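You operate a simulated robot arm through the tools that you are given. There is no shell and no other tool. Be economical: measure what you need, move in short steps, check, and stop when the job is done.

The job below is to be done with a simulated two-armed robot. You get a single attempt, and the scene is never put back.

TASK
Lock the side fixture's board and tap both its high pegs level.
Fine: push in both holders before you tap; use the mallet on the glue bench and put it back; leave the other board.
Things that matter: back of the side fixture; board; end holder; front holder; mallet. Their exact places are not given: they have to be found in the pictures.

The check looks at the end state, three seconds after you hand in, the way a careful person would. Anything else that was tipped, shoved, dropped, spilled or broken makes it a failure.

THE ROBOT
Two 7-joint arms with two-finger parallel grippers on one trunk, on a base that drives. Base frame: it is fixed to the floor where the robot stands at the start and does not move with it; the origin is under the middle of the robot, x ahead of it, y to its left, z up. Readings come in m, rad, newtons and seconds.
The left shoulder is at the start at [0.06, 0.143, 0.926], the right one opposite. With the tool pointing down near the work surface each hand reaches from about 0.3 to 0.72 m from the robot's upright axis, wherever it stands, measured 20 degrees to its own side. Places, roughly: back of the side fixture [0.6, -0.2, 0.9]; end holder [0.6, -0.4, 0.9]; front holder [0.5, -0.2, 0.9]. Payload 1.57 kg a hand.
Tool frame (each hand has its own): the origin (TCP) lies between the finger pads and is the grasp point; the fingertips stand 0.03 m ahead of it; z points along the fingers, y is the line along which they close. The gripper opens to 0.11 m. The fingers are 0.024 m wide and 0.012 m thick; the gripper's body (0.048 by 0.112 m) begins 0.078 m behind the TCP.
Orientation is that of the tool frame in the base frame, as a unit quaternion [x, y, z, w]. With the fingers straight down and closing along the base's y, the tool's x points along the base's -x, its y along +y and its z along -z.

THE INTERFACE
- The arms move only by the tool servo_tool. It takes "left_targets", "right_targets" or both (then of equal length, played together; a hand with none holds still); each is a list of rows, each a list of 7 numbers: the shift along the tool's x, y, z in units of 50 mm (1.0 is 50 mm), then the turn, a rotation vector about the tool's x, y, z in units of 6 degrees (1.0 is 6 degrees), then the finger opening in m, from 0 to 0.11. In form: [[tx, ty, tz, wx, wy, wz, gripper], ...]. A call has 1 to 8 rows; each row shifts and turns the commanded pose from where the row before left it, along the tool's axes as they then stand. A call with a number of a shift or a turn outside -1 to 1 is refused whole. A row lasts 0.2 s, in which the tool goes at most 0.05 m and 0.15 rad; a call with a longer step from one row to the next is refused whole, and so is a gripper value outside its range. Where a pose cannot be reached the arm comes as near as it can. A force on the tool above 40 N (or 10 N above the force at the start of the call, whichever is more), or a blocked arm, ends the call early, and 0.2 s more pass. Each finger travels about 0.045 m/s and halts on what it meets, pressing with about 28 N; the grip force reading is that of the motor and also rises with nothing between the fingers. The clock runs only during rows and for 0.2 s after the last one: add rows that do not move to give the fingers time. It gives the time, the measured TCP pose, the force on the tool (base axes), the opening and the grip force at its end, in the units of the frame above (readings bear some noise), with the torque about the TCP (base axes, N m) and any sound that the robot's microphone picked up.
- Cameras (640 x 400 px; columns grow to the right, rows downward): "scene" is now at [0.0363, -0.0506, 1.5413]; the picture's right is [-0.61, -0.80, 0.00], its down [-0.56, 0.43, -0.71] and it looks along [0.56, -0.43, -0.70] (base axes); focal length 250 px, centre (320, 200). "left" rides on the left gripper at [0.07, -0.016, -0.141] in its tool frame; the picture's right is [0.23, 0.97, 0.00], its down [-0.85, 0.20, -0.48] and it looks along [-0.47, 0.11, 0.88] (tool axes); focal length 222 px, centre (320, 200). "right" rides on the right gripper at [0.07, 0.016, -0.141] in its tool frame; the picture's right is [-0.23, 0.97, 0.00], its down [-0.86, -0.20, -0.48] and it looks along [-0.47, -0.11, 0.88] (tool axes); focal length 222 px, centre (320, 200).
- capture(camera): a new picture of that camera. No time passes.
- lift_body(by): slides the trunk up (or, below 0, down) by that many m; the arms and the scene camera ride with it, the base frame stays. It gives what a move gives, with no picture.
- steer(legs): drives the robot by 1 to 6 legs, each [ahead, left, turn to the left] in m, m and rad, along the robot's own axes; the way and the turn of a leg run together, so that a leg with both is an arc; at most 1.5 m and 3.142 rad a leg. The arms and the cameras ride along, it lands a little off, and it stops where it bumps. It gives what a move gives.
- aim_head(pan, tilt): turns the head with the scene camera to pan (to the left, within 1.501 rad either way) and tilt (down, from -0.506 to 1.204), counted from straight ahead of the robot. It gives what a move gives.
- point_at(camera, pixels): there is no depth. For up to 12 entries [column, row, z] of the newest picture of that camera ("zoom" is the newest enlarged one), the place [x, y] in the base frame at which the ray of that pixel passes the height z, good to about 0.002 m. No time passes.
- close_up(camera, box): a new picture of the part [left, top, right, bottom] of that camera's present view, enlarged. No time passes.
- sign_off(): hands the job in; it is judged then, once.

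Go step by step. Measure first, check grasps and placings, and put right what went wrong. The budget is 80 turns and 70 pictures, counting those below and the enlarged ones. Unless the task says otherwise, let go and move clear before handing in, and close with one line.

The tools are called after "Request:" as a command line: name --argument value ..., lists and objects as JSON in quotes. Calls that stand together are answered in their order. servo_tool: Moves the arms, as the interface text tells. Its arguments: {"type":"object","properties":{"left_targets":{"type":"array","items":{"type":"array","items":{"type":"number"}}},"right_targets":{"type":"array","items":{"type":"array","items":{"type":"number"}}}},"required":[]} The other tools are called the same way: lift_body (by) slides the trunk up or down; steer (legs) drives the base; aim_head (pan, tilt) turns the head that bears the scene camera; capture (camera) takes a picture; point_at (camera, pixels) gives the place at which the rays of pixels pass given heights; close_up (camera, box) takes an enlarged picture of a part of a camera's view; sign_off () hands the job in.

At the start:

```text
time_s: 0.0
left_tcp_pos: [0.4557, -0.0666, 0.9995]
left_ee_rot: [0.0, 1.0, 0.0, 0.0]
left_wrist_force: [0.4, -0.1, 0.2]
left_wrist_torque: [-0.01, 0.01, -0.01]
left_finger_gap: 0.1101
left_finger_force: 0.0
right_tcp_pos: [0.3371, -0.457, 1.0]
right_ee_rot: [0.0, 1.0, 0.0, 0.001]
right_wrist_force: [0.3, 0.6, -0.5]
right_wrist_torque: [0.02, -0.02, 0.0]
right_finger_gap: 0.1101
right_finger_force: 0.1
trunk travel left (down, up): [-0.525, 0.065]
robot x, y, heading: [-0.0011, -0.0027, 0.001]
head pan, tilt: [-0.651, 0.782]
```

scene: 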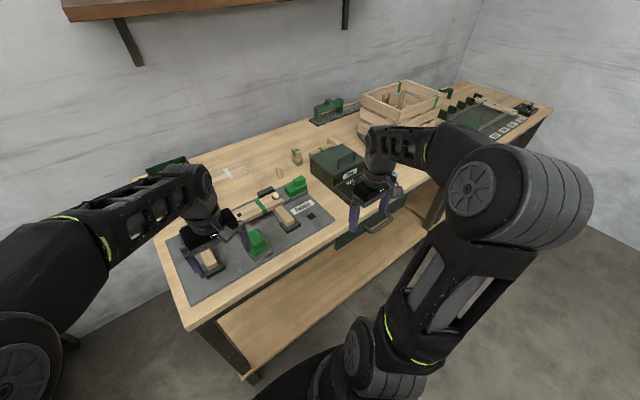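
right: 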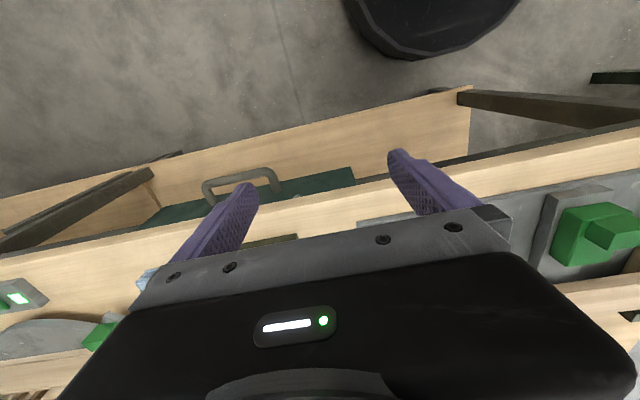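
left: 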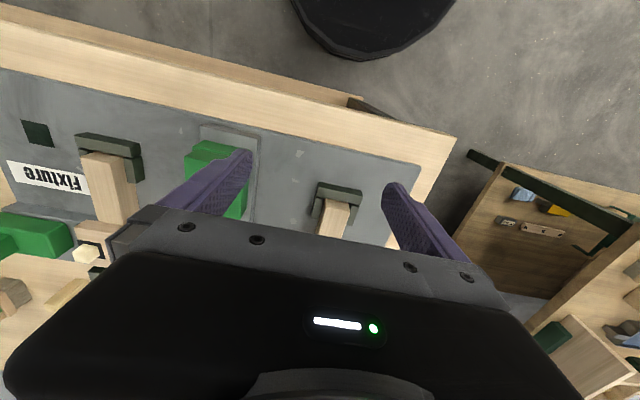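

The scene shows a fixture on a bench around pixels (180-340, 180-300), with the arms in part hiding it. I'll enlarge the view to tell the parts apart.

Request:
close_up --camera "scene" --box '[150, 140, 350, 300]'

Request:
close_up --camera "scene" --box '[300, 60, 560, 220]'

```text
2.50 times, centred on (250, 220) of scene
```

zoom: 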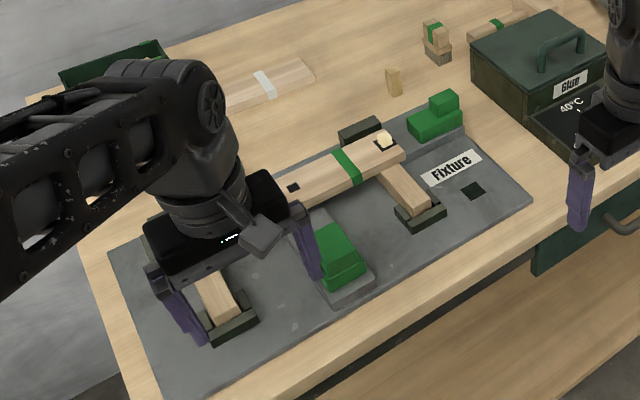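

```text
2.46 times, centred on (430, 140) of scene
```

zoom: 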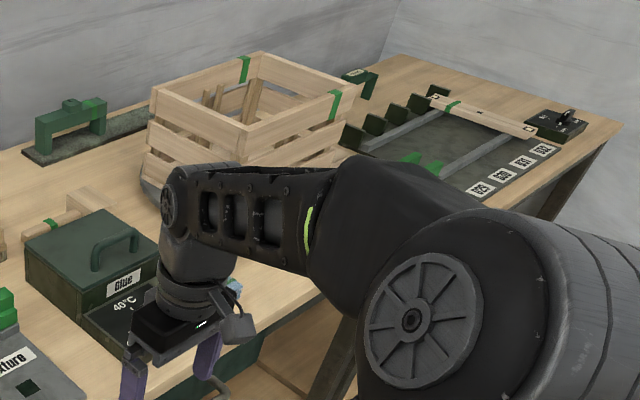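

The left arm hides the left part of the fixture board. I'll raise both hands and move them apart, then look again.

Request:
servo_tool --left_targets '[[0, 0, -1, 0, 0, 0, 0.11], [0, 0, -1, 0, 0, 0, 0.11], [0, 0.7, -0.7, 0, 0, 0, 0.11], [0, 1, 0, 0, 0, 0, 0.11], [0, 1, 0, 0, 0, 0, 0.11], [0, 1, 0, 0, 0, 0, 0.11], [0, 1, 0, 0, 0, 0, 0.11], [0, 1, 0, 0, 0, 0, 0.11]]'

Request:
capture --camera "scene"

Request:
close_up --camera "scene" --box '[150, 160, 350, 320]'

```text
time_s: 1.8
left_tcp_pos: [0.4568, 0.1939, 1.0989]
left_ee_rot: [0.0, 1.0, 0.0, -0.001]
left_wrist_force: [0.9, -1.3, 0.3]
left_wrist_torque: [-0.03, 0.01, 0.02]
left_finger_gap: 0.1102
left_finger_force: 0.0
left hand out of reach, approached as far as the arm can: row 2, 3
right_tcp_pos: [0.3355, -0.4555, 0.9999]
right_ee_rot: [0.0, 1.0, 0.0, 0.001]
right_wrist_force: [0.6, 0.6, -0.1]
right_wrist_torque: [-0.02, 0.0, -0.02]
right_finger_gap: 0.11
right_finger_force: 0.1
trunk travel left (down, up): [-0.525, 0.065]
robot x, y, heading: [0.0029, -0.0023, -0.002]
head pan, tilt: [-0.651, 0.782]
```

```text
64 pictures are left
```

scene: 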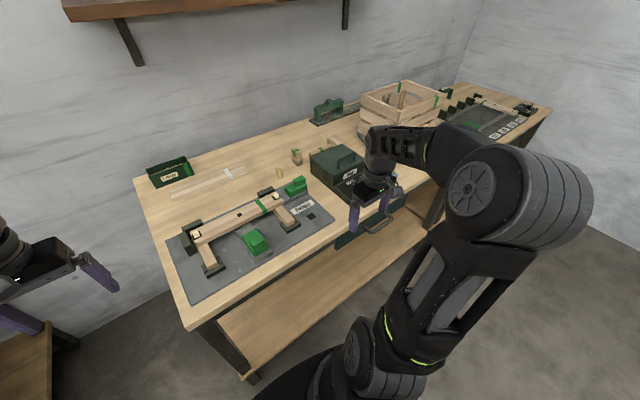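

```text
2.50 times, centred on (250, 240) of scene
```

zoom: 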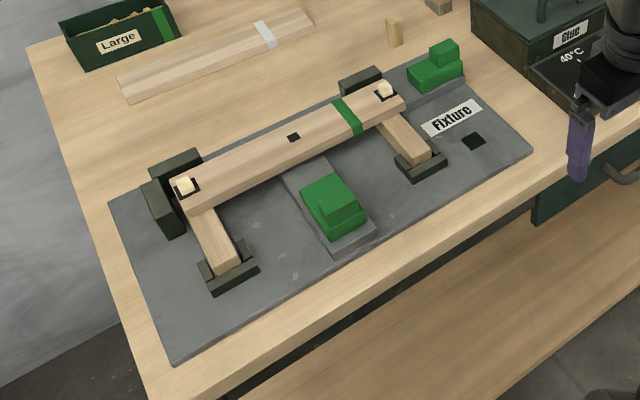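

The fixture is now clear: board with two light pegs at zoom (185,187) and (385,90), front holder at (335,205), end holder at (437,65). No mallet is in view yet, so I'll look left.

Request:
point_at --camera "zoom" --pixels '[[185, 187, 0.9], [385, 90, 0.9], [335, 205, 0.9], [437, 65, 0.9], [170, 362, 0.85], [532, 152, 0.85], [176, 200, 0.88], [405, 103, 0.88]]'

Request:
aim_head --pan 0.6 --tilt 0.7

Request:
capture --camera "scene"

```text
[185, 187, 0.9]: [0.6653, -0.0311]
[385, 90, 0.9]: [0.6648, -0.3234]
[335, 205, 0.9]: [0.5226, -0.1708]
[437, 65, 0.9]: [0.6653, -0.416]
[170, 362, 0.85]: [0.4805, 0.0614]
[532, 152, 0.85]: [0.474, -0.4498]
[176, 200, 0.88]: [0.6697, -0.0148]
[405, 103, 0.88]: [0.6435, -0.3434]
```

```text
time_s: 3.2
left_tcp_pos: [0.4589, 0.1921, 1.0986]
left_ee_rot: [0.0, 1.0, -0.001, 0.0]
left_wrist_force: [-0.2, -0.1, 0.1]
left_wrist_torque: [-0.01, -0.01, 0.02]
left_finger_gap: 0.1103
left_finger_force: 0.0
right_tcp_pos: [0.3365, -0.4562, 0.9995]
right_ee_rot: [-0.001, 1.0, 0.001, 0.0]
right_wrist_force: [-1.2, 0.9, 1.1]
right_wrist_torque: [-0.03, 0.02, -0.02]
right_finger_gap: 0.1102
right_finger_force: 0.0
trunk travel left (down, up): [-0.525, 0.065]
robot x, y, heading: [-0.0015, -0.0009, -0.001]
head pan, tilt: [0.6, 0.7]
```

```text
62 pictures are left
```

scene: 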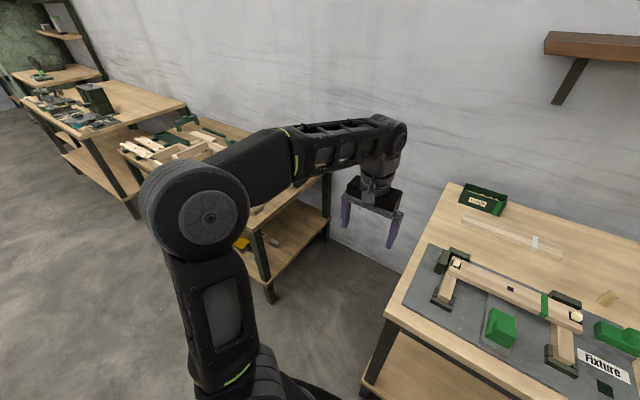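

No mallet is visible to the left from here. I'll look at both sides of the room more closely.

Request:
close_up --camera "scene" --box '[0, 40, 320, 240]'

Request:
aim_head --pan -1.4 --tilt 0.6

Request:
capture --camera "scene"

Request:
capture --camera "right"

```text
2.00 times, centred on (160, 140) of scene
```

zoom: 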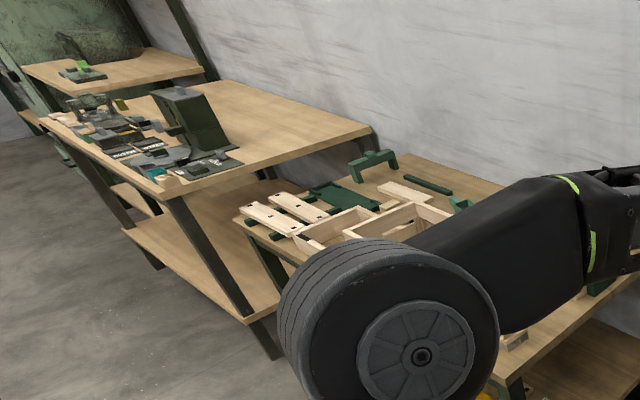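

```text
time_s: 5.2
left_tcp_pos: [0.4575, 0.1921, 1.0979]
left_ee_rot: [0.0, 1.0, 0.0, 0.0]
left_wrist_force: [-0.1, 0.0, 0.6]
left_wrist_torque: [0.0, -0.01, -0.03]
left_finger_gap: 0.11
left_finger_force: 0.0
right_tcp_pos: [0.3356, -0.4565, 1.0008]
right_ee_rot: [0.0, 1.0, 0.0, 0.0]
right_wrist_force: [0.3, -0.5, 0.1]
right_wrist_torque: [0.0, -0.02, 0.01]
right_finger_gap: 0.1101
right_finger_force: 0.1
trunk travel left (down, up): [-0.525, 0.065]
robot x, y, heading: [0.0028, -0.0037, 0.004]
head pan, tilt: [-1.4, 0.6]
```

```text
60 pictures are left
```

scene: 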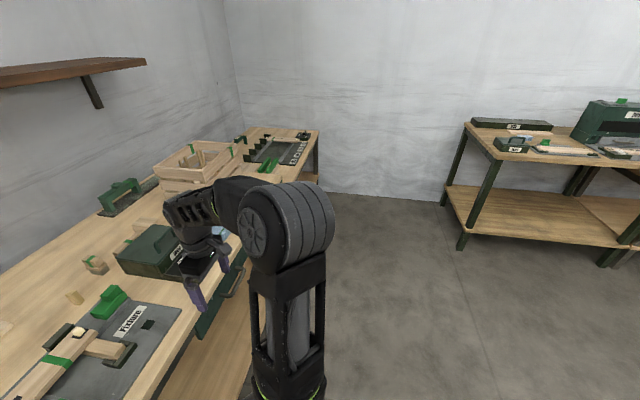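

```text
59 pictures are left
```

right: 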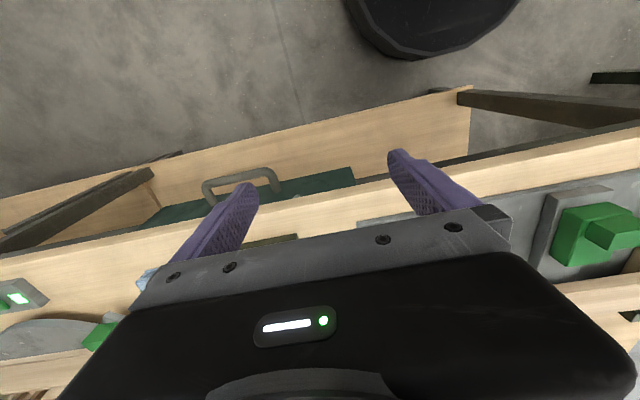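

The area right of the glue box is hidden by the right arm. I'll lift it and swing it left over the fixture, then look.

Request:
servo_tool --right_targets '[[0, 0, -1, 0, 0, 0, 0.11], [0, 0, -1, 0, 0, 0, 0.11], [0, 1, 0, 0, 0, 0, 0.11], [0, 1, 0, 0, 0, 0, 0.11], [0, 1, 0, 0, 0, 0, 0.11], [0, 1, 0, 0, 0, 0, 0.11], [0, 1, 0, 0, 0, 0, 0.11], [0, 1, 0, 0, 0, 0, 0.11]]'

Request:
aim_head --pan -1.1 --tilt 0.6

Request:
capture --camera "scene"

```text
time_s: 7.0
left_tcp_pos: [0.4588, 0.1927, 1.0991]
left_ee_rot: [-0.001, 1.0, 0.0, 0.0]
left_wrist_force: [0.0, -0.2, 0.2]
left_wrist_torque: [0.02, -0.02, 0.0]
left_finger_gap: 0.1101
left_finger_force: 0.1
right_tcp_pos: [0.3376, -0.1534, 1.0987]
right_ee_rot: [0.001, 1.0, 0.0, 0.0]
right_wrist_force: [0.0, -0.3, 0.2]
right_wrist_torque: [-0.03, 0.01, -0.02]
right_finger_gap: 0.1099
right_finger_force: 0.1
trunk travel left (down, up): [-0.525, 0.065]
robot x, y, heading: [0.0017, 0.0021, 0.002]
head pan, tilt: [-1.4, 0.6]
```

```text
time_s: 7.8
left_tcp_pos: [0.4573, 0.1922, 1.0994]
left_ee_rot: [0.0, 1.0, 0.001, 0.001]
left_wrist_force: [-0.5, -0.5, -0.6]
left_wrist_torque: [0.01, 0.03, 0.01]
left_finger_gap: 0.1101
left_finger_force: 0.1
right_tcp_pos: [0.3375, -0.1566, 1.0994]
right_ee_rot: [0.0, 1.0, 0.0, 0.0]
right_wrist_force: [0.8, 0.6, -0.2]
right_wrist_torque: [-0.01, 0.01, 0.01]
right_finger_gap: 0.1103
right_finger_force: 0.1
trunk travel left (down, up): [-0.525, 0.065]
robot x, y, heading: [0.0026, 0.0013, -0.002]
head pan, tilt: [-1.1, 0.6]
```

```text
58 pictures are left
```

scene: 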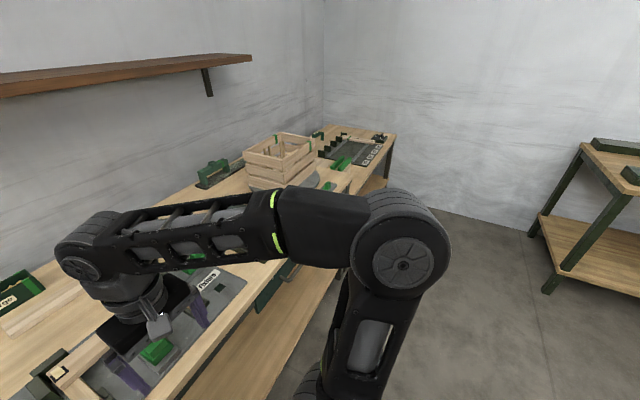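

The arm still hides the right part. I'll back off and turn for a clear look at the whole room.

Request:
steer --legs '[[-0.5, 0, 0], [0, 0, -1.0]]'

Request:
aim_head --pan 0.3 --tilt 0.45

Request:
capture --camera "scene"

Request:
aim_head --pan -1.0 --tilt 0.45

Request:
capture --camera "scene"

```text
time_s: 13.2
left_tcp_pos: [-0.0794, -0.275, 1.0988]
left_ee_rot: [0.476, 0.879, 0.0, 0.001]
left_wrist_force: [0.2, 0.2, 0.1]
left_wrist_torque: [-0.03, -0.03, 0.01]
left_finger_gap: 0.1104
left_finger_force: 0.1
right_tcp_pos: [-0.4366, -0.3645, 1.0985]
right_ee_rot: [0.477, 0.879, 0.0, 0.0]
right_wrist_force: [1.0, 0.1, -0.3]
right_wrist_torque: [0.01, 0.0, 0.02]
right_finger_gap: 0.11
right_finger_force: 0.2
trunk travel left (down, up): [-0.525, 0.065]
robot x, y, heading: [-0.4887, 0.0036, -0.993]
head pan, tilt: [-1.1, 0.6]
```

```text
time_s: 14.7
left_tcp_pos: [-0.0802, -0.2773, 1.0991]
left_ee_rot: [0.476, 0.879, 0.0, 0.0]
left_wrist_force: [0.5, 0.9, -0.3]
left_wrist_torque: [0.01, 0.01, 0.0]
left_finger_gap: 0.1103
left_finger_force: 0.1
right_tcp_pos: [-0.4371, -0.3648, 1.0992]
right_ee_rot: [0.476, 0.88, 0.0, 0.0]
right_wrist_force: [0.2, -0.3, 0.2]
right_wrist_torque: [-0.04, 0.01, -0.02]
right_finger_gap: 0.11
right_finger_force: 0.0
trunk travel left (down, up): [-0.525, 0.065]
robot x, y, heading: [-0.4959, 0.0043, -0.996]
head pan, tilt: [0.3, 0.45]
```

```text
57 pictures are left
```

scene: 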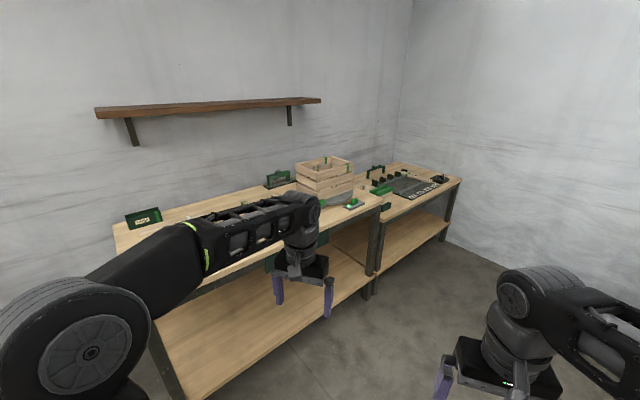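

```text
time_s: 16.2
left_tcp_pos: [-0.0803, -0.2756, 1.0992]
left_ee_rot: [0.476, 0.879, 0.0, 0.0]
left_wrist_force: [-0.3, -0.2, 0.4]
left_wrist_torque: [0.04, 0.0, -0.02]
left_finger_gap: 0.11
left_finger_force: 0.1
right_tcp_pos: [-0.4388, -0.365, 1.099]
right_ee_rot: [0.477, 0.879, -0.001, -0.001]
right_wrist_force: [-0.2, 0.7, -0.3]
right_wrist_torque: [0.0, -0.01, 0.03]
right_finger_gap: 0.1101
right_finger_force: 0.0
trunk travel left (down, up): [-0.525, 0.065]
robot x, y, heading: [-0.4883, -0.0015, -0.997]
head pan, tilt: [-1.0, 0.45]
```

```text
56 pictures are left
```

scene: 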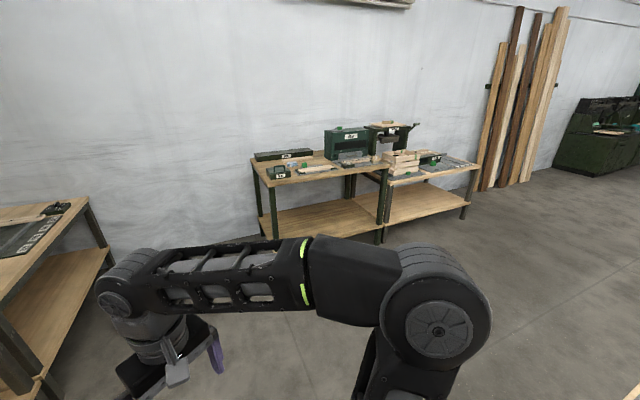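

A wooden thing with a green band lay behind the glue box in the first pictures and could be the mallet. I'll aim back there and zoom in, and zoom on the far benches as well.

Request:
close_up --camera "scene" --box '[240, 110, 480, 200]'

Request:
steer --legs '[[0, 0, 1.0], [0.1, -0.5, 0]]'

Request:
aim_head --pan 0.0 --tilt 0.5

Request:
capture --camera "scene"

```text
2.67 times, centred on (360, 155) of scene
```

zoom: 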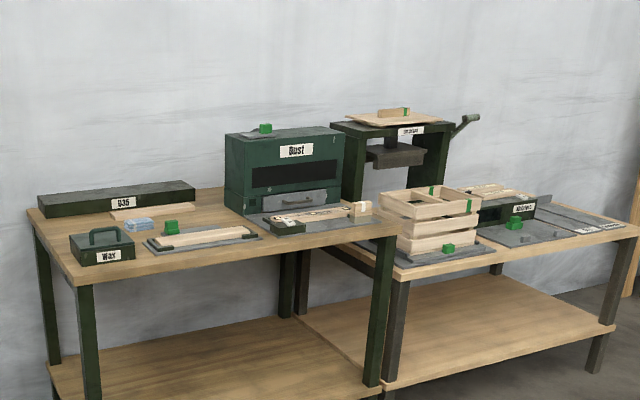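

```text
time_s: 21.7
left_tcp_pos: [0.0706, -0.2894, 1.0992]
left_ee_rot: [-0.01, 1.0, 0.0, 0.0]
left_wrist_force: [-0.3, -1.2, 0.0]
left_wrist_torque: [0.03, 0.0, -0.02]
left_finger_gap: 0.11
left_finger_force: 0.2
right_tcp_pos: [-0.0411, -0.6387, 1.0997]
right_ee_rot: [-0.01, 1.0, 0.001, 0.0]
right_wrist_force: [-0.7, -0.6, 0.0]
right_wrist_torque: [0.04, -0.01, 0.01]
right_finger_gap: 0.1101
right_finger_force: 0.0
trunk travel left (down, up): [-0.525, 0.065]
robot x, y, heading: [-0.3831, -0.4871, 0.02]
head pan, tilt: [-1.0, 0.45]
```

```text
time_s: 23.0
left_tcp_pos: [0.0719, -0.2877, 1.0988]
left_ee_rot: [-0.009, 1.0, 0.0, 0.0]
left_wrist_force: [0.5, 0.6, 0.1]
left_wrist_torque: [-0.01, 0.05, -0.01]
left_finger_gap: 0.1099
left_finger_force: 0.1
right_tcp_pos: [-0.041, -0.6382, 1.0989]
right_ee_rot: [-0.011, 1.0, 0.0, 0.001]
right_wrist_force: [0.8, -0.1, 0.4]
right_wrist_torque: [0.0, -0.01, 0.0]
right_finger_gap: 0.11
right_finger_force: 0.1
trunk travel left (down, up): [-0.525, 0.065]
robot x, y, heading: [-0.3816, -0.4899, 0.019]
head pan, tilt: [0.0, 0.499]
```

```text
54 pictures are left
```

scene: 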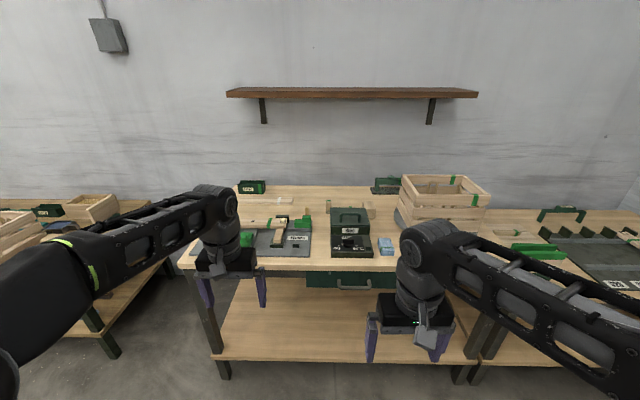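

Request:
close_up --camera "scene" --box '[230, 170, 500, 265]'

```text
2.37 times, centred on (365, 218) of scene
```

zoom: 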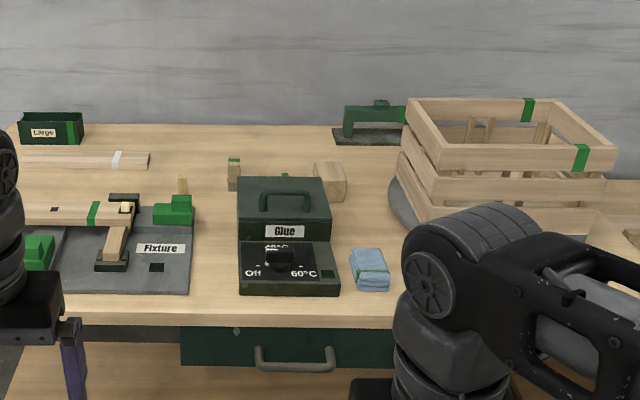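

Behind the glue box is what looks like a mallet: head at zoom (332,180), handle running left behind the box (green bit at 284,175). I'll measure it and drive nearer for a view from above.

Request:
point_at --camera "zoom" --pixels '[[332, 195, 0.88], [284, 175, 0.9], [233, 190, 0.85], [240, 250, 0.95], [330, 235, 0.95], [335, 295, 0.85], [370, 270, 0.87]]'

Request:
steer --legs '[[0.38, 0, 0]]'

Request:
aim_head --pan 0.0 --tilt 0.8

Request:
capture --camera "scene"

```text
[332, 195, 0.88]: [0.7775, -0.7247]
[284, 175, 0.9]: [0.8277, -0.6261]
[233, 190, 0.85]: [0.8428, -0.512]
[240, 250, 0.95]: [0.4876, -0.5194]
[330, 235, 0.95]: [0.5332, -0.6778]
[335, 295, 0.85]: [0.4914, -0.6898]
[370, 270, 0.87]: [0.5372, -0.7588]
```

```text
time_s: 25.4
left_tcp_pos: [0.4528, -0.2789, 1.0993]
left_ee_rot: [-0.011, 1.0, 0.0, 0.0]
left_wrist_force: [0.1, 0.5, 0.1]
left_wrist_torque: [0.01, 0.05, -0.03]
left_finger_gap: 0.11
left_finger_force: 0.1
right_tcp_pos: [0.3397, -0.6299, 1.0993]
right_ee_rot: [-0.011, 1.0, -0.001, -0.001]
right_wrist_force: [0.0, 0.1, -0.2]
right_wrist_torque: [-0.07, 0.0, 0.01]
right_finger_gap: 0.11
right_finger_force: 0.1
trunk travel left (down, up): [-0.525, 0.065]
robot x, y, heading: [-0.0002, -0.4817, 0.018]
head pan, tilt: [0.0, 0.499]
```

```text
time_s: 26.2
left_tcp_pos: [0.4517, -0.2805, 1.1001]
left_ee_rot: [-0.011, 1.0, 0.0, 0.0]
left_wrist_force: [0.0, -0.2, -0.7]
left_wrist_torque: [0.02, 0.0, -0.02]
left_finger_gap: 0.1099
left_finger_force: 0.1
right_tcp_pos: [0.3395, -0.6294, 1.0991]
right_ee_rot: [-0.01, 1.0, -0.001, 0.0]
right_wrist_force: [-0.3, 0.4, 0.2]
right_wrist_torque: [0.0, 0.0, 0.01]
right_finger_gap: 0.1101
right_finger_force: 0.1
trunk travel left (down, up): [-0.525, 0.065]
robot x, y, heading: [-0.0026, -0.4822, 0.02]
head pan, tilt: [0.0, 0.799]
```

```text
52 pictures are left
```

scene: 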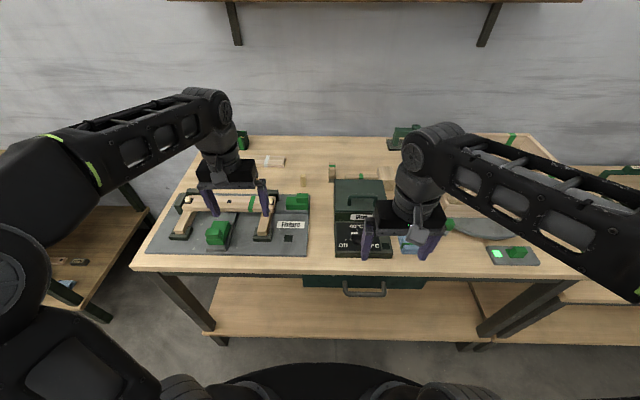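

Request:
close_up --camera "scene" --box '[270, 130, 430, 230]'

```text
4.00 times, centred on (350, 180) of scene
```

zoom: 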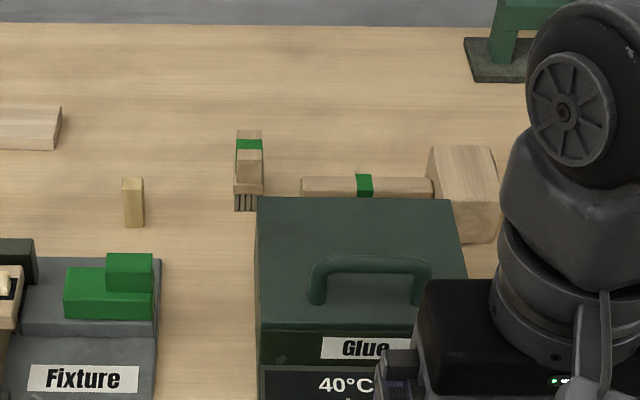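

The mallet lies behind the glue box: handle along y at zoom (300-432,188), head at (428-500,145-240). I'll measure it and use the fixture corner, seen from two places, to get the bench height.

Request:
point_at --camera "zoom" --pixels '[[300, 188, 0.88], [432, 188, 0.88], [432, 145, 0.91], [494, 145, 0.91], [447, 202, 0.91], [500, 202, 0.91], [462, 243, 0.85], [500, 243, 0.85], [257, 198, 0.97], [449, 200, 0.97], [64, 105, 0.87]]'

Request:
point_at --camera "scene" --pixels '[[307, 255, 0.85], [307, 255, 0.87], [307, 255, 0.83], [147, 252, 0.85]]'

Request:
close_up --camera "scene" --box '[130, 160, 330, 285]'

```text
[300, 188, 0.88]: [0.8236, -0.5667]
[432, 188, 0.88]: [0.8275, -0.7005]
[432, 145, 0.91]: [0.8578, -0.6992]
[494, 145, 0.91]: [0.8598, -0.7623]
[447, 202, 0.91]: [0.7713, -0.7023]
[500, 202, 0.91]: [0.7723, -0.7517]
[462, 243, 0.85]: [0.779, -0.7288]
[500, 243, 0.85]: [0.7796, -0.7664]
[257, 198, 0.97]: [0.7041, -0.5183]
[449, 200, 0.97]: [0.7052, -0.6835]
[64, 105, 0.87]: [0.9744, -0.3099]
```

```text
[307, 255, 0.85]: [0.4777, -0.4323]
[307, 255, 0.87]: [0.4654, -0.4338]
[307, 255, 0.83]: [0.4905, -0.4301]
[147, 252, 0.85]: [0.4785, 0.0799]
```

```text
3.20 times, centred on (230, 222) of scene
```

zoom: 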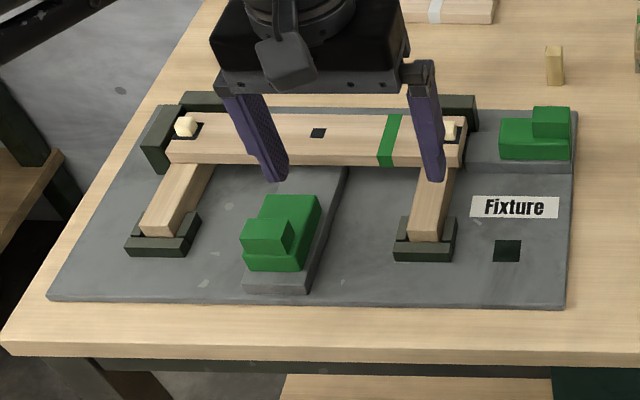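

I have the mallet at about x 0.82, y -0.57 to -0.76. Now the left wrist camera should give another angle on the fixture for heights.

Request:
capture --camera "left"

Request:
point_at --camera "zoom" --pixels '[[48, 299, 0.85], [563, 307, 0.85], [171, 160, 0.88], [459, 166, 0.88], [242, 252, 0.88], [273, 270, 0.88], [292, 221, 0.9], [499, 155, 0.88], [308, 291, 0.86], [499, 120, 0.88]]'

```text
49 pictures are left
```

left: 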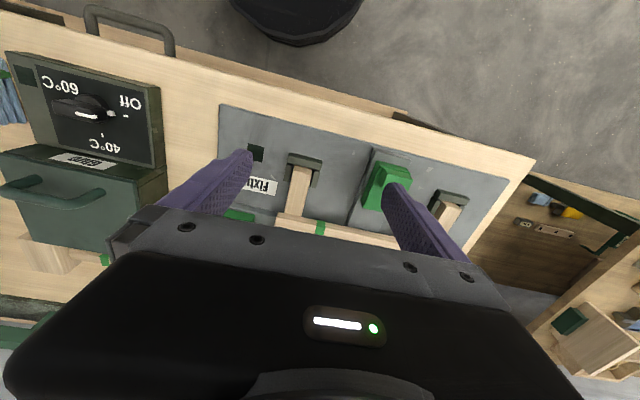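

```text
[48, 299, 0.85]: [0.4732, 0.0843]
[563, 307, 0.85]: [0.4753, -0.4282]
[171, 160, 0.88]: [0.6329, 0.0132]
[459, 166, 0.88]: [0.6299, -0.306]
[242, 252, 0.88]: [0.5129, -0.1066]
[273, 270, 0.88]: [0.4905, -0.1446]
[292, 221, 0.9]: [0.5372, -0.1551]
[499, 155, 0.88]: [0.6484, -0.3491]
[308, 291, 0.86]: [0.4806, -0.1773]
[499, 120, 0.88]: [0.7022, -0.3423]
```

The two scene views disagree a little in y, which hints that the plate is higher than 0.85. I'll cross-check with wrist-camera rays at several heights.

Request:
point_at --camera "left" --pixels '[[222, 105, 0.85], [222, 105, 0.87], [222, 105, 0.89], [507, 178, 0.85], [507, 178, 0.87], [507, 178, 0.89], [374, 208, 0.89], [365, 208, 0.87], [392, 165, 0.9], [340, 130, 0.9]]'

Request:
point_at --camera "zoom" --pixels '[[48, 299, 0.87], [563, 307, 0.87], [48, 299, 0.89], [563, 307, 0.89]]'

```text
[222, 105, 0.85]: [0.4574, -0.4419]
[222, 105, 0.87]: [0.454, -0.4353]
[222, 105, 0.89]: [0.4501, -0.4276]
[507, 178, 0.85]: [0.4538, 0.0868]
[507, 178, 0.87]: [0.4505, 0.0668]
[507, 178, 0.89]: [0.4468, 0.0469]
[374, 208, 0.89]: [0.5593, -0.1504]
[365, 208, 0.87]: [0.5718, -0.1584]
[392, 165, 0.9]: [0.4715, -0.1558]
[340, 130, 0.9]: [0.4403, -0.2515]
```

```text
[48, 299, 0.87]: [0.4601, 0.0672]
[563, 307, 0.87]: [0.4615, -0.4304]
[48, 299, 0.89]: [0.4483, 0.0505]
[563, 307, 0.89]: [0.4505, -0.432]
```

Rays agree at a plate height of about 0.88. I'll look closely at the front holder before pushing it.

Request:
close_up --camera "left" --box '[210, 90, 530, 270]'

Request:
point_at --camera "zoom" --pixels '[[320, 200, 0.9]]'

```text
2.00 times, centred on (370, 180) of left
```

zoom: 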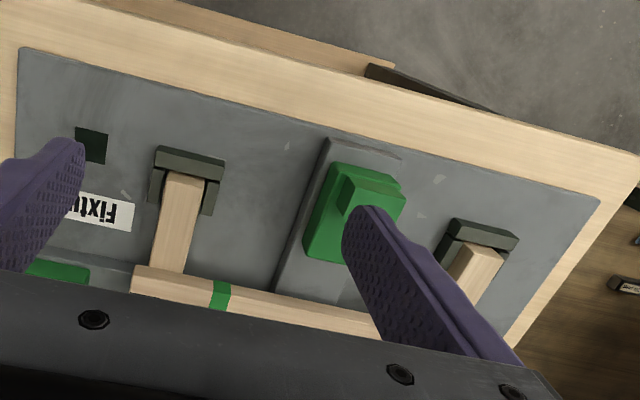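

```text
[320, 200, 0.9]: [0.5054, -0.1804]
```

Request:
point_at --camera "zoom" --pixels '[[332, 163, 0.91], [405, 188, 0.91], [306, 250, 0.91], [332, 163, 0.9], [398, 178, 0.9], [340, 180, 0.93], [405, 198, 0.93], [325, 138, 0.885], [272, 285, 0.885], [130, 292, 0.91], [132, 268, 0.91]]'

Request:
point_at --camera "scene" --pixels '[[206, 238, 0.91], [215, 245, 0.91], [221, 229, 0.93]]'

```text
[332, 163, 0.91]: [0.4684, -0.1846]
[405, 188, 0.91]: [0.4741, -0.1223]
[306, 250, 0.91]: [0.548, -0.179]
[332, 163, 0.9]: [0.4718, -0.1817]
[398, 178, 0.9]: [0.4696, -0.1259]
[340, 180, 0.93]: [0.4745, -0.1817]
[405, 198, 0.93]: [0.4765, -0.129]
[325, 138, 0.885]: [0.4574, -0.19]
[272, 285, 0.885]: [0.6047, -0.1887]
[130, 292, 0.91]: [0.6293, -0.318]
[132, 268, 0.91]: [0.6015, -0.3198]
```

```text
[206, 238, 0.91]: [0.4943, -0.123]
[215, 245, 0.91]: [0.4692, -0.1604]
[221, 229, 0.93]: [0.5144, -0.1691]
```

The front holder spans x 0.47–0.545, y -0.185 to -0.125, and the board's front edge is near x 0.615. I'll close the left fingers and bring them in front of the holder.

Request:
servo_tool --left_targets '[[0.7, 0.7, 0, 0, 0, 0, 0.0], [0, 0.9, 0, 0, 0, 0, 0.0], [0, 0.9, 0, 0, 0, 0, 0.0], [0, 0, 0.9, 0, 0, 0, 0.0], [0, 0, 0.9, 0, 0, 0, 0.0], [0, 0, 0.9, 0, 0, 0, 0.0], [0, 0, 0.5, 0, 0, 0, 0.0], [0, 0, 0, 0, 0, 0, 0.0]]'

Request:
close_up --camera "scene" --box '[130, 160, 330, 285]'

```text
time_s: 28.0
left_tcp_pos: [0.415, -0.1553, 0.9389]
left_ee_rot: [-0.01, 1.0, 0.0, 0.0]
left_wrist_force: [0.1, -0.2, -0.7]
left_wrist_torque: [-0.01, -0.02, 0.01]
left_finger_gap: 0.0
left_finger_force: 21.0
right_tcp_pos: [0.339, -0.6296, 1.0988]
right_ee_rot: [-0.01, 1.0, 0.0, 0.0]
right_wrist_force: [-0.1, 0.2, -0.2]
right_wrist_torque: [-0.01, -0.02, -0.01]
right_finger_gap: 0.11
right_finger_force: 0.0
trunk travel left (down, up): [-0.525, 0.065]
robot x, y, heading: [-0.0008, -0.4828, 0.018]
head pan, tilt: [0.0, 0.799]
```

```text
3.20 times, centred on (230, 222) of scene
```

zoom: 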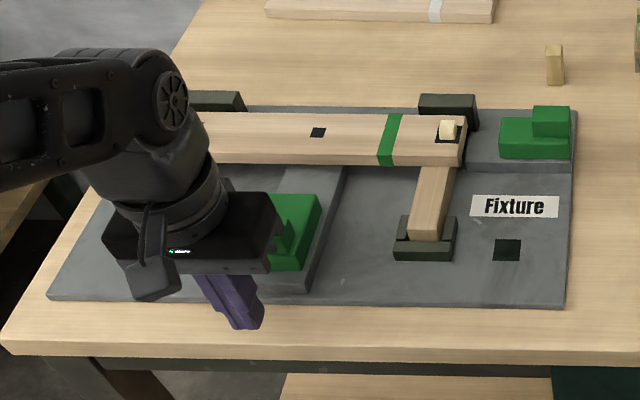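

Fingertips are in front of the holder at tip height about 0.91. I'll lower a touch and start pushing slowly.

Request:
servo_tool --left_targets '[[0, 0, 0.24, 0, 0, 0, 0], [-0.5, 0, 0, 0, 0, 0, 0], [-0.3, 0, 0, 0, 0, 0, 0], [-0.2, 0, 0, 0, 0, 0, 0], [-0.2, 0, 0, 0, 0, 0, 0], [-0.2, 0, 0, 0, 0, 0, 0], [-0.2, 0, 0, 0, 0, 0, 0], [-0.2, 0, 0, 0, 0, 0, 0]]'

Request:
close_up --camera "scene" --box '[130, 160, 330, 285]'

```text
time_s: 28.8
left_tcp_pos: [0.4437, -0.1546, 0.9255]
left_ee_rot: [-0.012, 1.0, -0.001, -0.015]
left_wrist_force: [-20.0, -0.4, 17.0]
left_wrist_torque: [-0.18, 0.13, -0.07]
left_finger_gap: 0.0
left_finger_force: 21.3
right_tcp_pos: [0.3375, -0.6313, 1.1007]
right_ee_rot: [-0.012, 1.0, 0.001, 0.001]
right_wrist_force: [0.1, 0.5, 0.3]
right_wrist_torque: [0.04, 0.02, 0.0]
right_finger_gap: 0.11
right_finger_force: 0.1
trunk travel left (down, up): [-0.525, 0.065]
robot x, y, heading: [-0.002, -0.4826, 0.026]
head pan, tilt: [0.0, 0.799]
stopped in row 4 (left hand): the force on the tool passed its limit at 46 N (the readings are from after the stop); the commanded pose is now the measured one
```

```text
3.20 times, centred on (230, 222) of scene
```

zoom: 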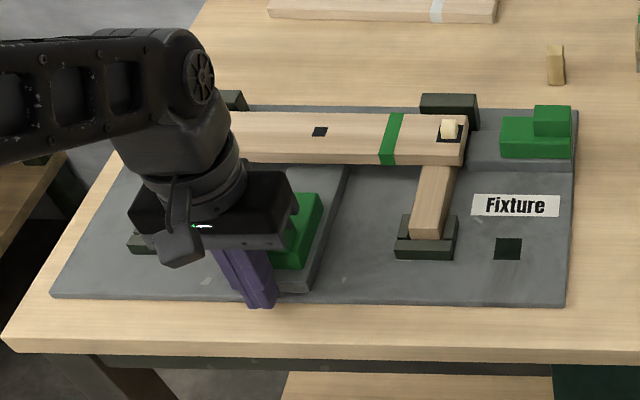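

The tip hit the end of the holder's rail (force -20, +17 N at x 0.456), so the rail top is above 0.895. I'll back off, rise by about 2 cm and push again.

Request:
servo_tool --left_targets '[[0.2, 0, -0.1, 0, 0, 0, 0], [0, 0, -0.4, 0, 0, 0, 0], [-0.4, 0, 0, 0, 0, 0, 0], [-0.2, 0, 0, 0, 0, 0, 0], [-0.2, 0, 0, 0, 0, 0, 0], [-0.2, 0, 0, 0, 0, 0, 0]]'

Request:
close_up --camera "scene" --box '[130, 160, 330, 285]'

```text
time_s: 30.2
left_tcp_pos: [0.4872, -0.1533, 0.949]
left_ee_rot: [-0.012, 1.0, -0.001, -0.011]
left_wrist_force: [-6.2, -3.5, 2.2]
left_wrist_torque: [0.0, -0.1, -0.15]
left_finger_gap: 0.0001
left_finger_force: 21.1
right_tcp_pos: [0.3378, -0.6299, 1.0996]
right_ee_rot: [-0.011, 1.0, -0.001, 0.001]
right_wrist_force: [0.2, -0.7, -0.1]
right_wrist_torque: [0.0, 0.02, -0.01]
right_finger_gap: 0.1101
right_finger_force: 0.1
trunk travel left (down, up): [-0.525, 0.065]
robot x, y, heading: [-0.0043, -0.483, 0.017]
head pan, tilt: [0.0, 0.799]
```

```text
3.20 times, centred on (230, 222) of scene
```

zoom: 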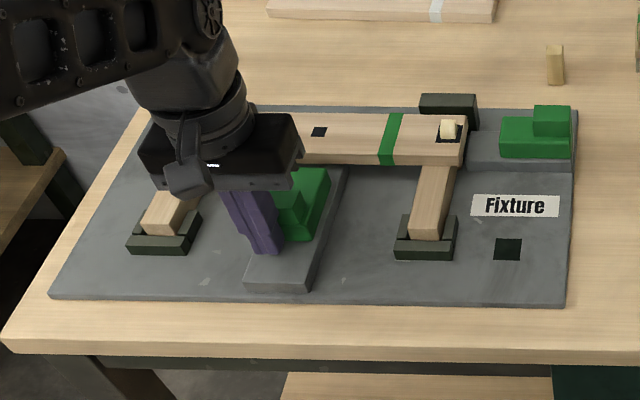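

The holder slides (about 6 N of friction), now with 3–4 cm left to the board. I'll continue slowly.

Request:
servo_tool --left_targets '[[-0.2, 0, 0, 0, 0, 0, 0], [-0.2, 0, 0, 0, 0, 0, 0], [-0.2, 0, 0, 0, 0, 0, 0], [-0.15, 0, 0, 0, 0, 0, 0], [-0.15, 0, 0, 0, 0, 0, 0], [-0.1, 0, 0, 0, 0, 0, 0]]'

Request:
close_up --camera "scene" --box '[130, 160, 330, 285]'

```text
time_s: 31.3
left_tcp_pos: [0.5148, -0.1528, 0.9473]
left_ee_rot: [-0.012, 1.0, -0.002, -0.024]
left_wrist_force: [-19.1, -2.1, 6.9]
left_wrist_torque: [-0.09, -0.37, -0.27]
left_finger_gap: 0.0
left_finger_force: 21.7
right_tcp_pos: [0.3361, -0.6297, 1.1002]
right_ee_rot: [-0.013, 1.0, -0.001, 0.001]
right_wrist_force: [0.4, -0.3, 0.0]
right_wrist_torque: [0.01, 0.0, 0.03]
right_finger_gap: 0.1101
right_finger_force: 0.1
trunk travel left (down, up): [-0.525, 0.065]
robot x, y, heading: [-0.0056, -0.4816, 0.022]
head pan, tilt: [0.0, 0.799]
stopped in row 5 (left hand): the force on the tool passed its limit at 46 N (the readings are from after the stop); the commanded pose is now the measured one
```

```text
3.20 times, centred on (230, 222) of scene
```

zoom: 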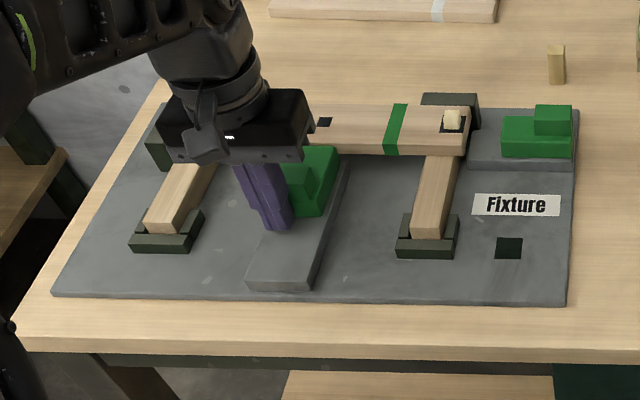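

The board moved back (peg went from row 130 to 119) and then the force jumped to 46 N, so it is against the stops. I'll withdraw the left hand and look.

Request:
servo_tool --left_targets '[[0.6, 0, 0, 0, 0, 0, 0], [0, 0, -1, 0, 0, 0, 0], [0, 0, -1, 0, 0, 0, 0], [0, 0, -0.9, 0, 0, 0, 0], [0.6, 0.7, 0, 0, 0, 0, 0], [0.6, 0.7, 0, 0, 0, 0, 0], [0.6, 0.7, 0, 0, 0, 0, 0]]'

Request:
close_up --camera "scene" --box '[130, 160, 330, 285]'

```text
time_s: 32.9
left_tcp_pos: [0.4, -0.0474, 1.0729]
left_ee_rot: [-0.012, 1.0, -0.002, -0.02]
left_wrist_force: [-1.2, 0.6, -0.1]
left_wrist_torque: [-0.04, -0.01, 0.04]
left_finger_gap: 0.0001
left_finger_force: 21.2
left hand out of reach, approached as far as the arm can: row 4
right_tcp_pos: [0.3382, -0.629, 1.1004]
right_ee_rot: [-0.013, 1.0, 0.0, 0.002]
right_wrist_force: [0.1, 0.2, -0.7]
right_wrist_torque: [0.01, 0.0, -0.05]
right_finger_gap: 0.11
right_finger_force: 0.1
trunk travel left (down, up): [-0.525, 0.065]
robot x, y, heading: [-0.0022, -0.4833, 0.023]
head pan, tilt: [0.0, 0.799]
```

```text
3.20 times, centred on (230, 222) of scene
```

zoom: 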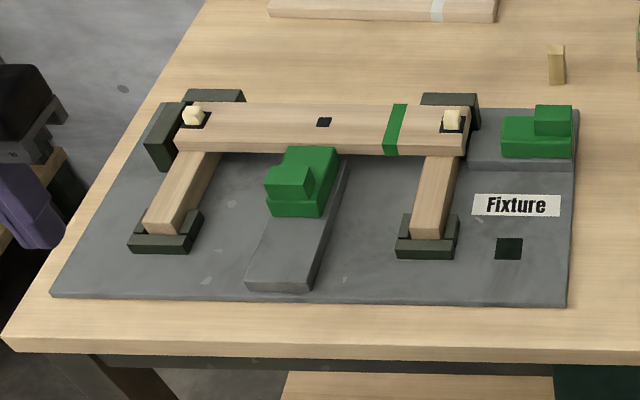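

The board sits against both back stops with the front holder touching it; there is still a gap at the left stop. Next the end holder at zoom (500-572,105-160): measuring it.

Request:
point_at --camera "zoom" --pixels '[[571, 158, 0.905], [501, 156, 0.905], [501, 117, 0.925], [570, 137, 0.945], [570, 107, 0.945], [533, 137, 0.945], [533, 107, 0.945], [467, 152, 0.92], [572, 170, 0.9], [578, 112, 0.88], [150, 165, 0.9]]'

```text
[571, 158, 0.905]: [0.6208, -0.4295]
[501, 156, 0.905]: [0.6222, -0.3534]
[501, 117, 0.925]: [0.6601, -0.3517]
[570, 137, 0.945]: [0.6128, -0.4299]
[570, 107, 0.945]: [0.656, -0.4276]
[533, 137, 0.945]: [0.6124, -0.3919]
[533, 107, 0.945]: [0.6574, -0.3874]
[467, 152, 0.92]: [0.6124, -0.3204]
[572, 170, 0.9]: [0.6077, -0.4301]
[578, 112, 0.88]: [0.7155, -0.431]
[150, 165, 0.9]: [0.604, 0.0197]
```

End holder: x 0.615–0.67, y -0.43 to -0.353, about 3.5 cm short of the board. I'll bring the closed right hand to its outer side, high first.

Request:
servo_tool --right_targets '[[-0.875, 0.434, 0, 0, 0, 0, 0], [-0.875, 0.434, 0, 0, 0, 0, 0], [-0.875, 0.434, 0, 0, 0, 0, 0], [-0.875, 0.434, 0, 0, 0, 0, 0], [-0.875, 0.434, 0, 0, 0, 0, 0], [-0.875, 0.434, 0, 0, 0, 0, 0], [-0.875, 0.434, 0, 0, 0, 0, 0], [0, 0, 0.6, 0, 0, 0, 0]]'

Request:
capture --camera "scene"

Request:
capture --camera "right"

```text
time_s: 34.7
left_tcp_pos: [0.4023, -0.0481, 1.0731]
left_ee_rot: [-0.013, 1.0, -0.001, -0.02]
left_wrist_force: [-0.3, -0.8, 1.0]
left_wrist_torque: [-0.04, 0.01, -0.03]
left_finger_gap: 0.0
left_finger_force: 21.4
right_tcp_pos: [0.5142, -0.5384, 1.0661]
right_ee_rot: [-0.012, 1.0, 0.0, 0.0]
right_wrist_force: [-0.1, 0.1, -1.1]
right_wrist_torque: [-0.01, -0.03, 0.02]
right_finger_gap: 0.0001
right_finger_force: 20.7
right hand out of reach, approached as far as the arm can: row 5, 6, 7
trunk travel left (down, up): [-0.525, 0.065]
robot x, y, heading: [-0.0026, -0.4814, 0.021]
head pan, tilt: [0.0, 0.799]
```

```text
42 pictures are left
```

scene: 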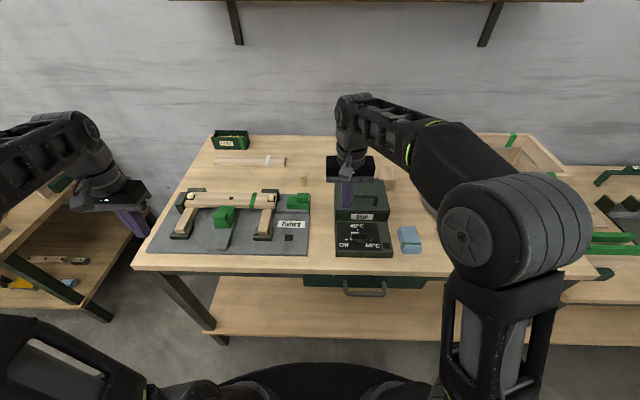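

```text
41 pictures are left
```

right: 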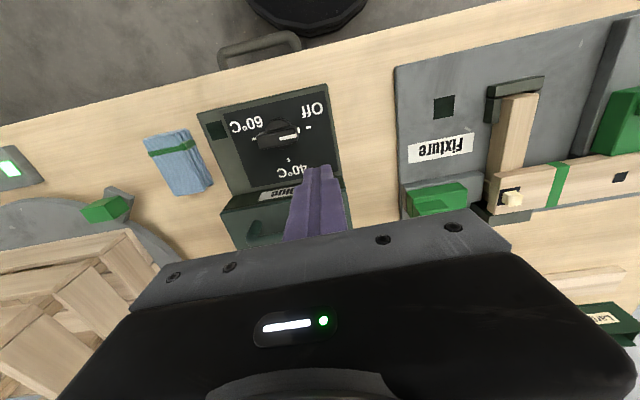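

The high pose is out of reach from here; I need to stand closer. Checking the clearance between the base front (315,363) and the bench's shelf edge (330,340).

Request:
point_at --camera "scene" --pixels '[[315, 363, 0.3], [315, 363, 0.1], [315, 363, 0.5], [330, 343, 0.3], [330, 343, 0.4], [330, 275, 0.87], [370, 294, 0.75]]'

```text
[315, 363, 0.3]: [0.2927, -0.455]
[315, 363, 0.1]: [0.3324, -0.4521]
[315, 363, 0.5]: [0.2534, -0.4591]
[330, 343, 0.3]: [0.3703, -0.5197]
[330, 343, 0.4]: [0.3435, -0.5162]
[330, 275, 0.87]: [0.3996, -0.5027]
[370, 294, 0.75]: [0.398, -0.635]
```

About 7 cm of clearance. I'll raise the trunk for reach, and move ahead by 5 cm.

Request:
lift_body --by 0.06

Request:
steer --legs '[[0.05, 0, -0.02]]'

Request:
aim_head --pan 0.0 --tilt 1.1

Request:
capture --camera "scene"

```text
time_s: 35.7
left_tcp_pos: [0.4021, -0.0471, 1.134]
left_ee_rot: [-0.011, 1.0, -0.003, -0.021]
left_wrist_force: [-0.3, 0.9, 0.2]
left_wrist_torque: [0.01, 0.01, 0.02]
left_finger_gap: 0.0
left_finger_force: 20.9
right_tcp_pos: [0.514, -0.5394, 1.1248]
right_ee_rot: [-0.012, 1.0, 0.0, -0.001]
right_wrist_force: [0.6, -0.1, 0.0]
right_wrist_torque: [-0.01, 0.0, -0.01]
right_finger_gap: 0.0004
right_finger_force: 20.7
trunk travel left (down, up): [-0.585, 0.005]
robot x, y, heading: [-0.0028, -0.4817, 0.022]
head pan, tilt: [0.0, 0.799]
```

```text
time_s: 36.6
left_tcp_pos: [0.4628, -0.0559, 1.1323]
left_ee_rot: [-0.003, 1.0, -0.002, -0.022]
left_wrist_force: [1.1, 0.5, -0.6]
left_wrist_torque: [0.02, 0.04, 0.01]
left_finger_gap: 0.0002
left_finger_force: 21.0
right_tcp_pos: [0.5635, -0.5484, 1.1241]
right_ee_rot: [-0.001, 1.0, 0.0, -0.001]
right_wrist_force: [0.0, -0.4, -0.4]
right_wrist_torque: [-0.01, 0.02, -0.03]
right_finger_gap: 0.0001
right_finger_force: 21.3
trunk travel left (down, up): [-0.585, 0.005]
robot x, y, heading: [0.0475, -0.4813, 0.004]
head pan, tilt: [0.0, 0.799]
```

```text
time_s: 37.4
left_tcp_pos: [0.4611, -0.0552, 1.134]
left_ee_rot: [-0.003, 1.0, -0.002, -0.021]
left_wrist_force: [0.5, -0.1, 0.7]
left_wrist_torque: [-0.04, -0.01, -0.05]
left_finger_gap: 0.0003
left_finger_force: 21.5
right_tcp_pos: [0.5618, -0.5481, 1.1262]
right_ee_rot: [-0.002, 1.0, 0.0, 0.0]
right_wrist_force: [-0.3, -1.7, 0.2]
right_wrist_torque: [-0.01, 0.03, -0.03]
right_finger_gap: 0.0001
right_finger_force: 21.3
trunk travel left (down, up): [-0.585, 0.005]
robot x, y, heading: [0.0487, -0.4832, 0.005]
head pan, tilt: [0.0, 1.1]
```

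```text
40 pictures are left
```

scene: 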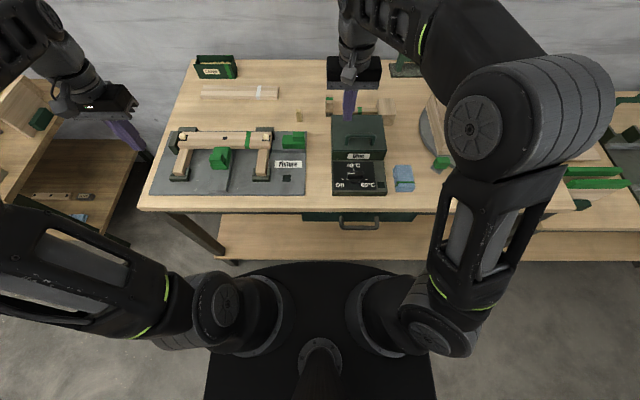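

Heading is straight and the hand sits at (0.562,-0.548). Now move it over to the end holder's outer side and down.

Request:
servo_tool --right_targets '[[-0.6, 0.7, 0, 0, 0, 0, 0], [-0.96, 0.76, 0.3, 0, 0, 0, 0], [0, 0, 0.9, 0, 0, 0, 0], [0, 0, 0.9, 0, 0, 0, 0], [0, 0, 0.7, 0, 0, 0, 0], [0, 0, 0.5, 0, 0, 0, 0], [0, 0, 0, 0, 0, 0, 0]]'

Request:
close_up --camera "scene" --box '[200, 60, 400, 185]'

```text
refused: row 2 steps farther than a row can; nothing moved
```

```text
3.20 times, centred on (300, 122) of scene
```

zoom: 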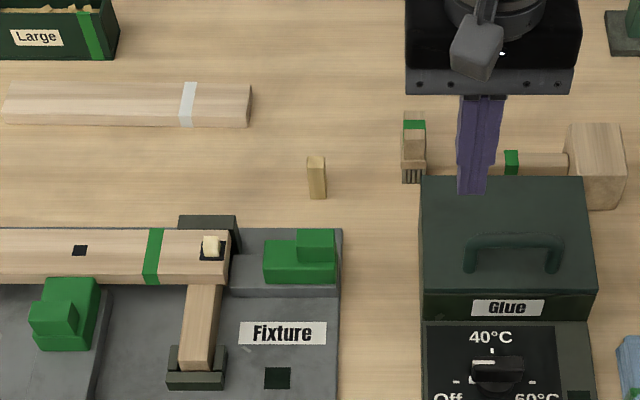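

Request:
servo_tool --right_targets '[[-0.6, 0.7, 0, 0, 0, 0, 0], [-0.6, 0.7, 0, 0, 0, 0, 0], [-0.36, 0.06, 0.6, 0, 0, 0, 0], [0, 0, 0.9, 0, 0, 0, 0], [0, 0, 0.9, 0, 0, 0, 0], [0, 0, 0.7, 0, 0, 0, 0], [0, 0, 0.4, 0, 0, 0, 0], [0, 0, 0, 0, 0, 0, 0]]'

Request:
close_up --camera "scene" --box '[200, 60, 400, 185]'

```text
time_s: 39.2
left_tcp_pos: [0.4602, -0.0551, 1.1343]
left_ee_rot: [-0.002, 1.0, -0.002, -0.02]
left_wrist_force: [0.5, -0.3, -0.4]
left_wrist_torque: [0.01, 0.02, 0.02]
left_finger_gap: 0.0004
left_finger_force: 21.2
right_tcp_pos: [0.6167, -0.5037, 0.9536]
right_ee_rot: [-0.002, 1.0, 0.001, 0.004]
right_wrist_force: [-0.5, -2.4, 28.0]
right_wrist_torque: [-0.38, 0.17, -0.02]
right_finger_gap: 0.0
right_finger_force: 21.1
right hand out of reach, approached as far as the arm can: row 2
trunk travel left (down, up): [-0.585, 0.005]
robot x, y, heading: [0.0471, -0.4835, 0.002]
head pan, tilt: [0.0, 1.1]
```

```text
3.20 times, centred on (300, 122) of scene
```

zoom: 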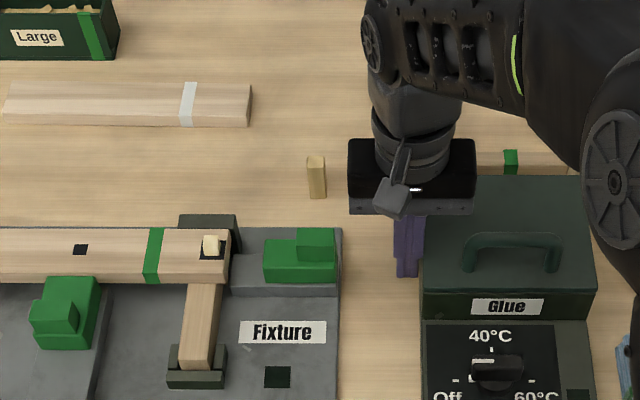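

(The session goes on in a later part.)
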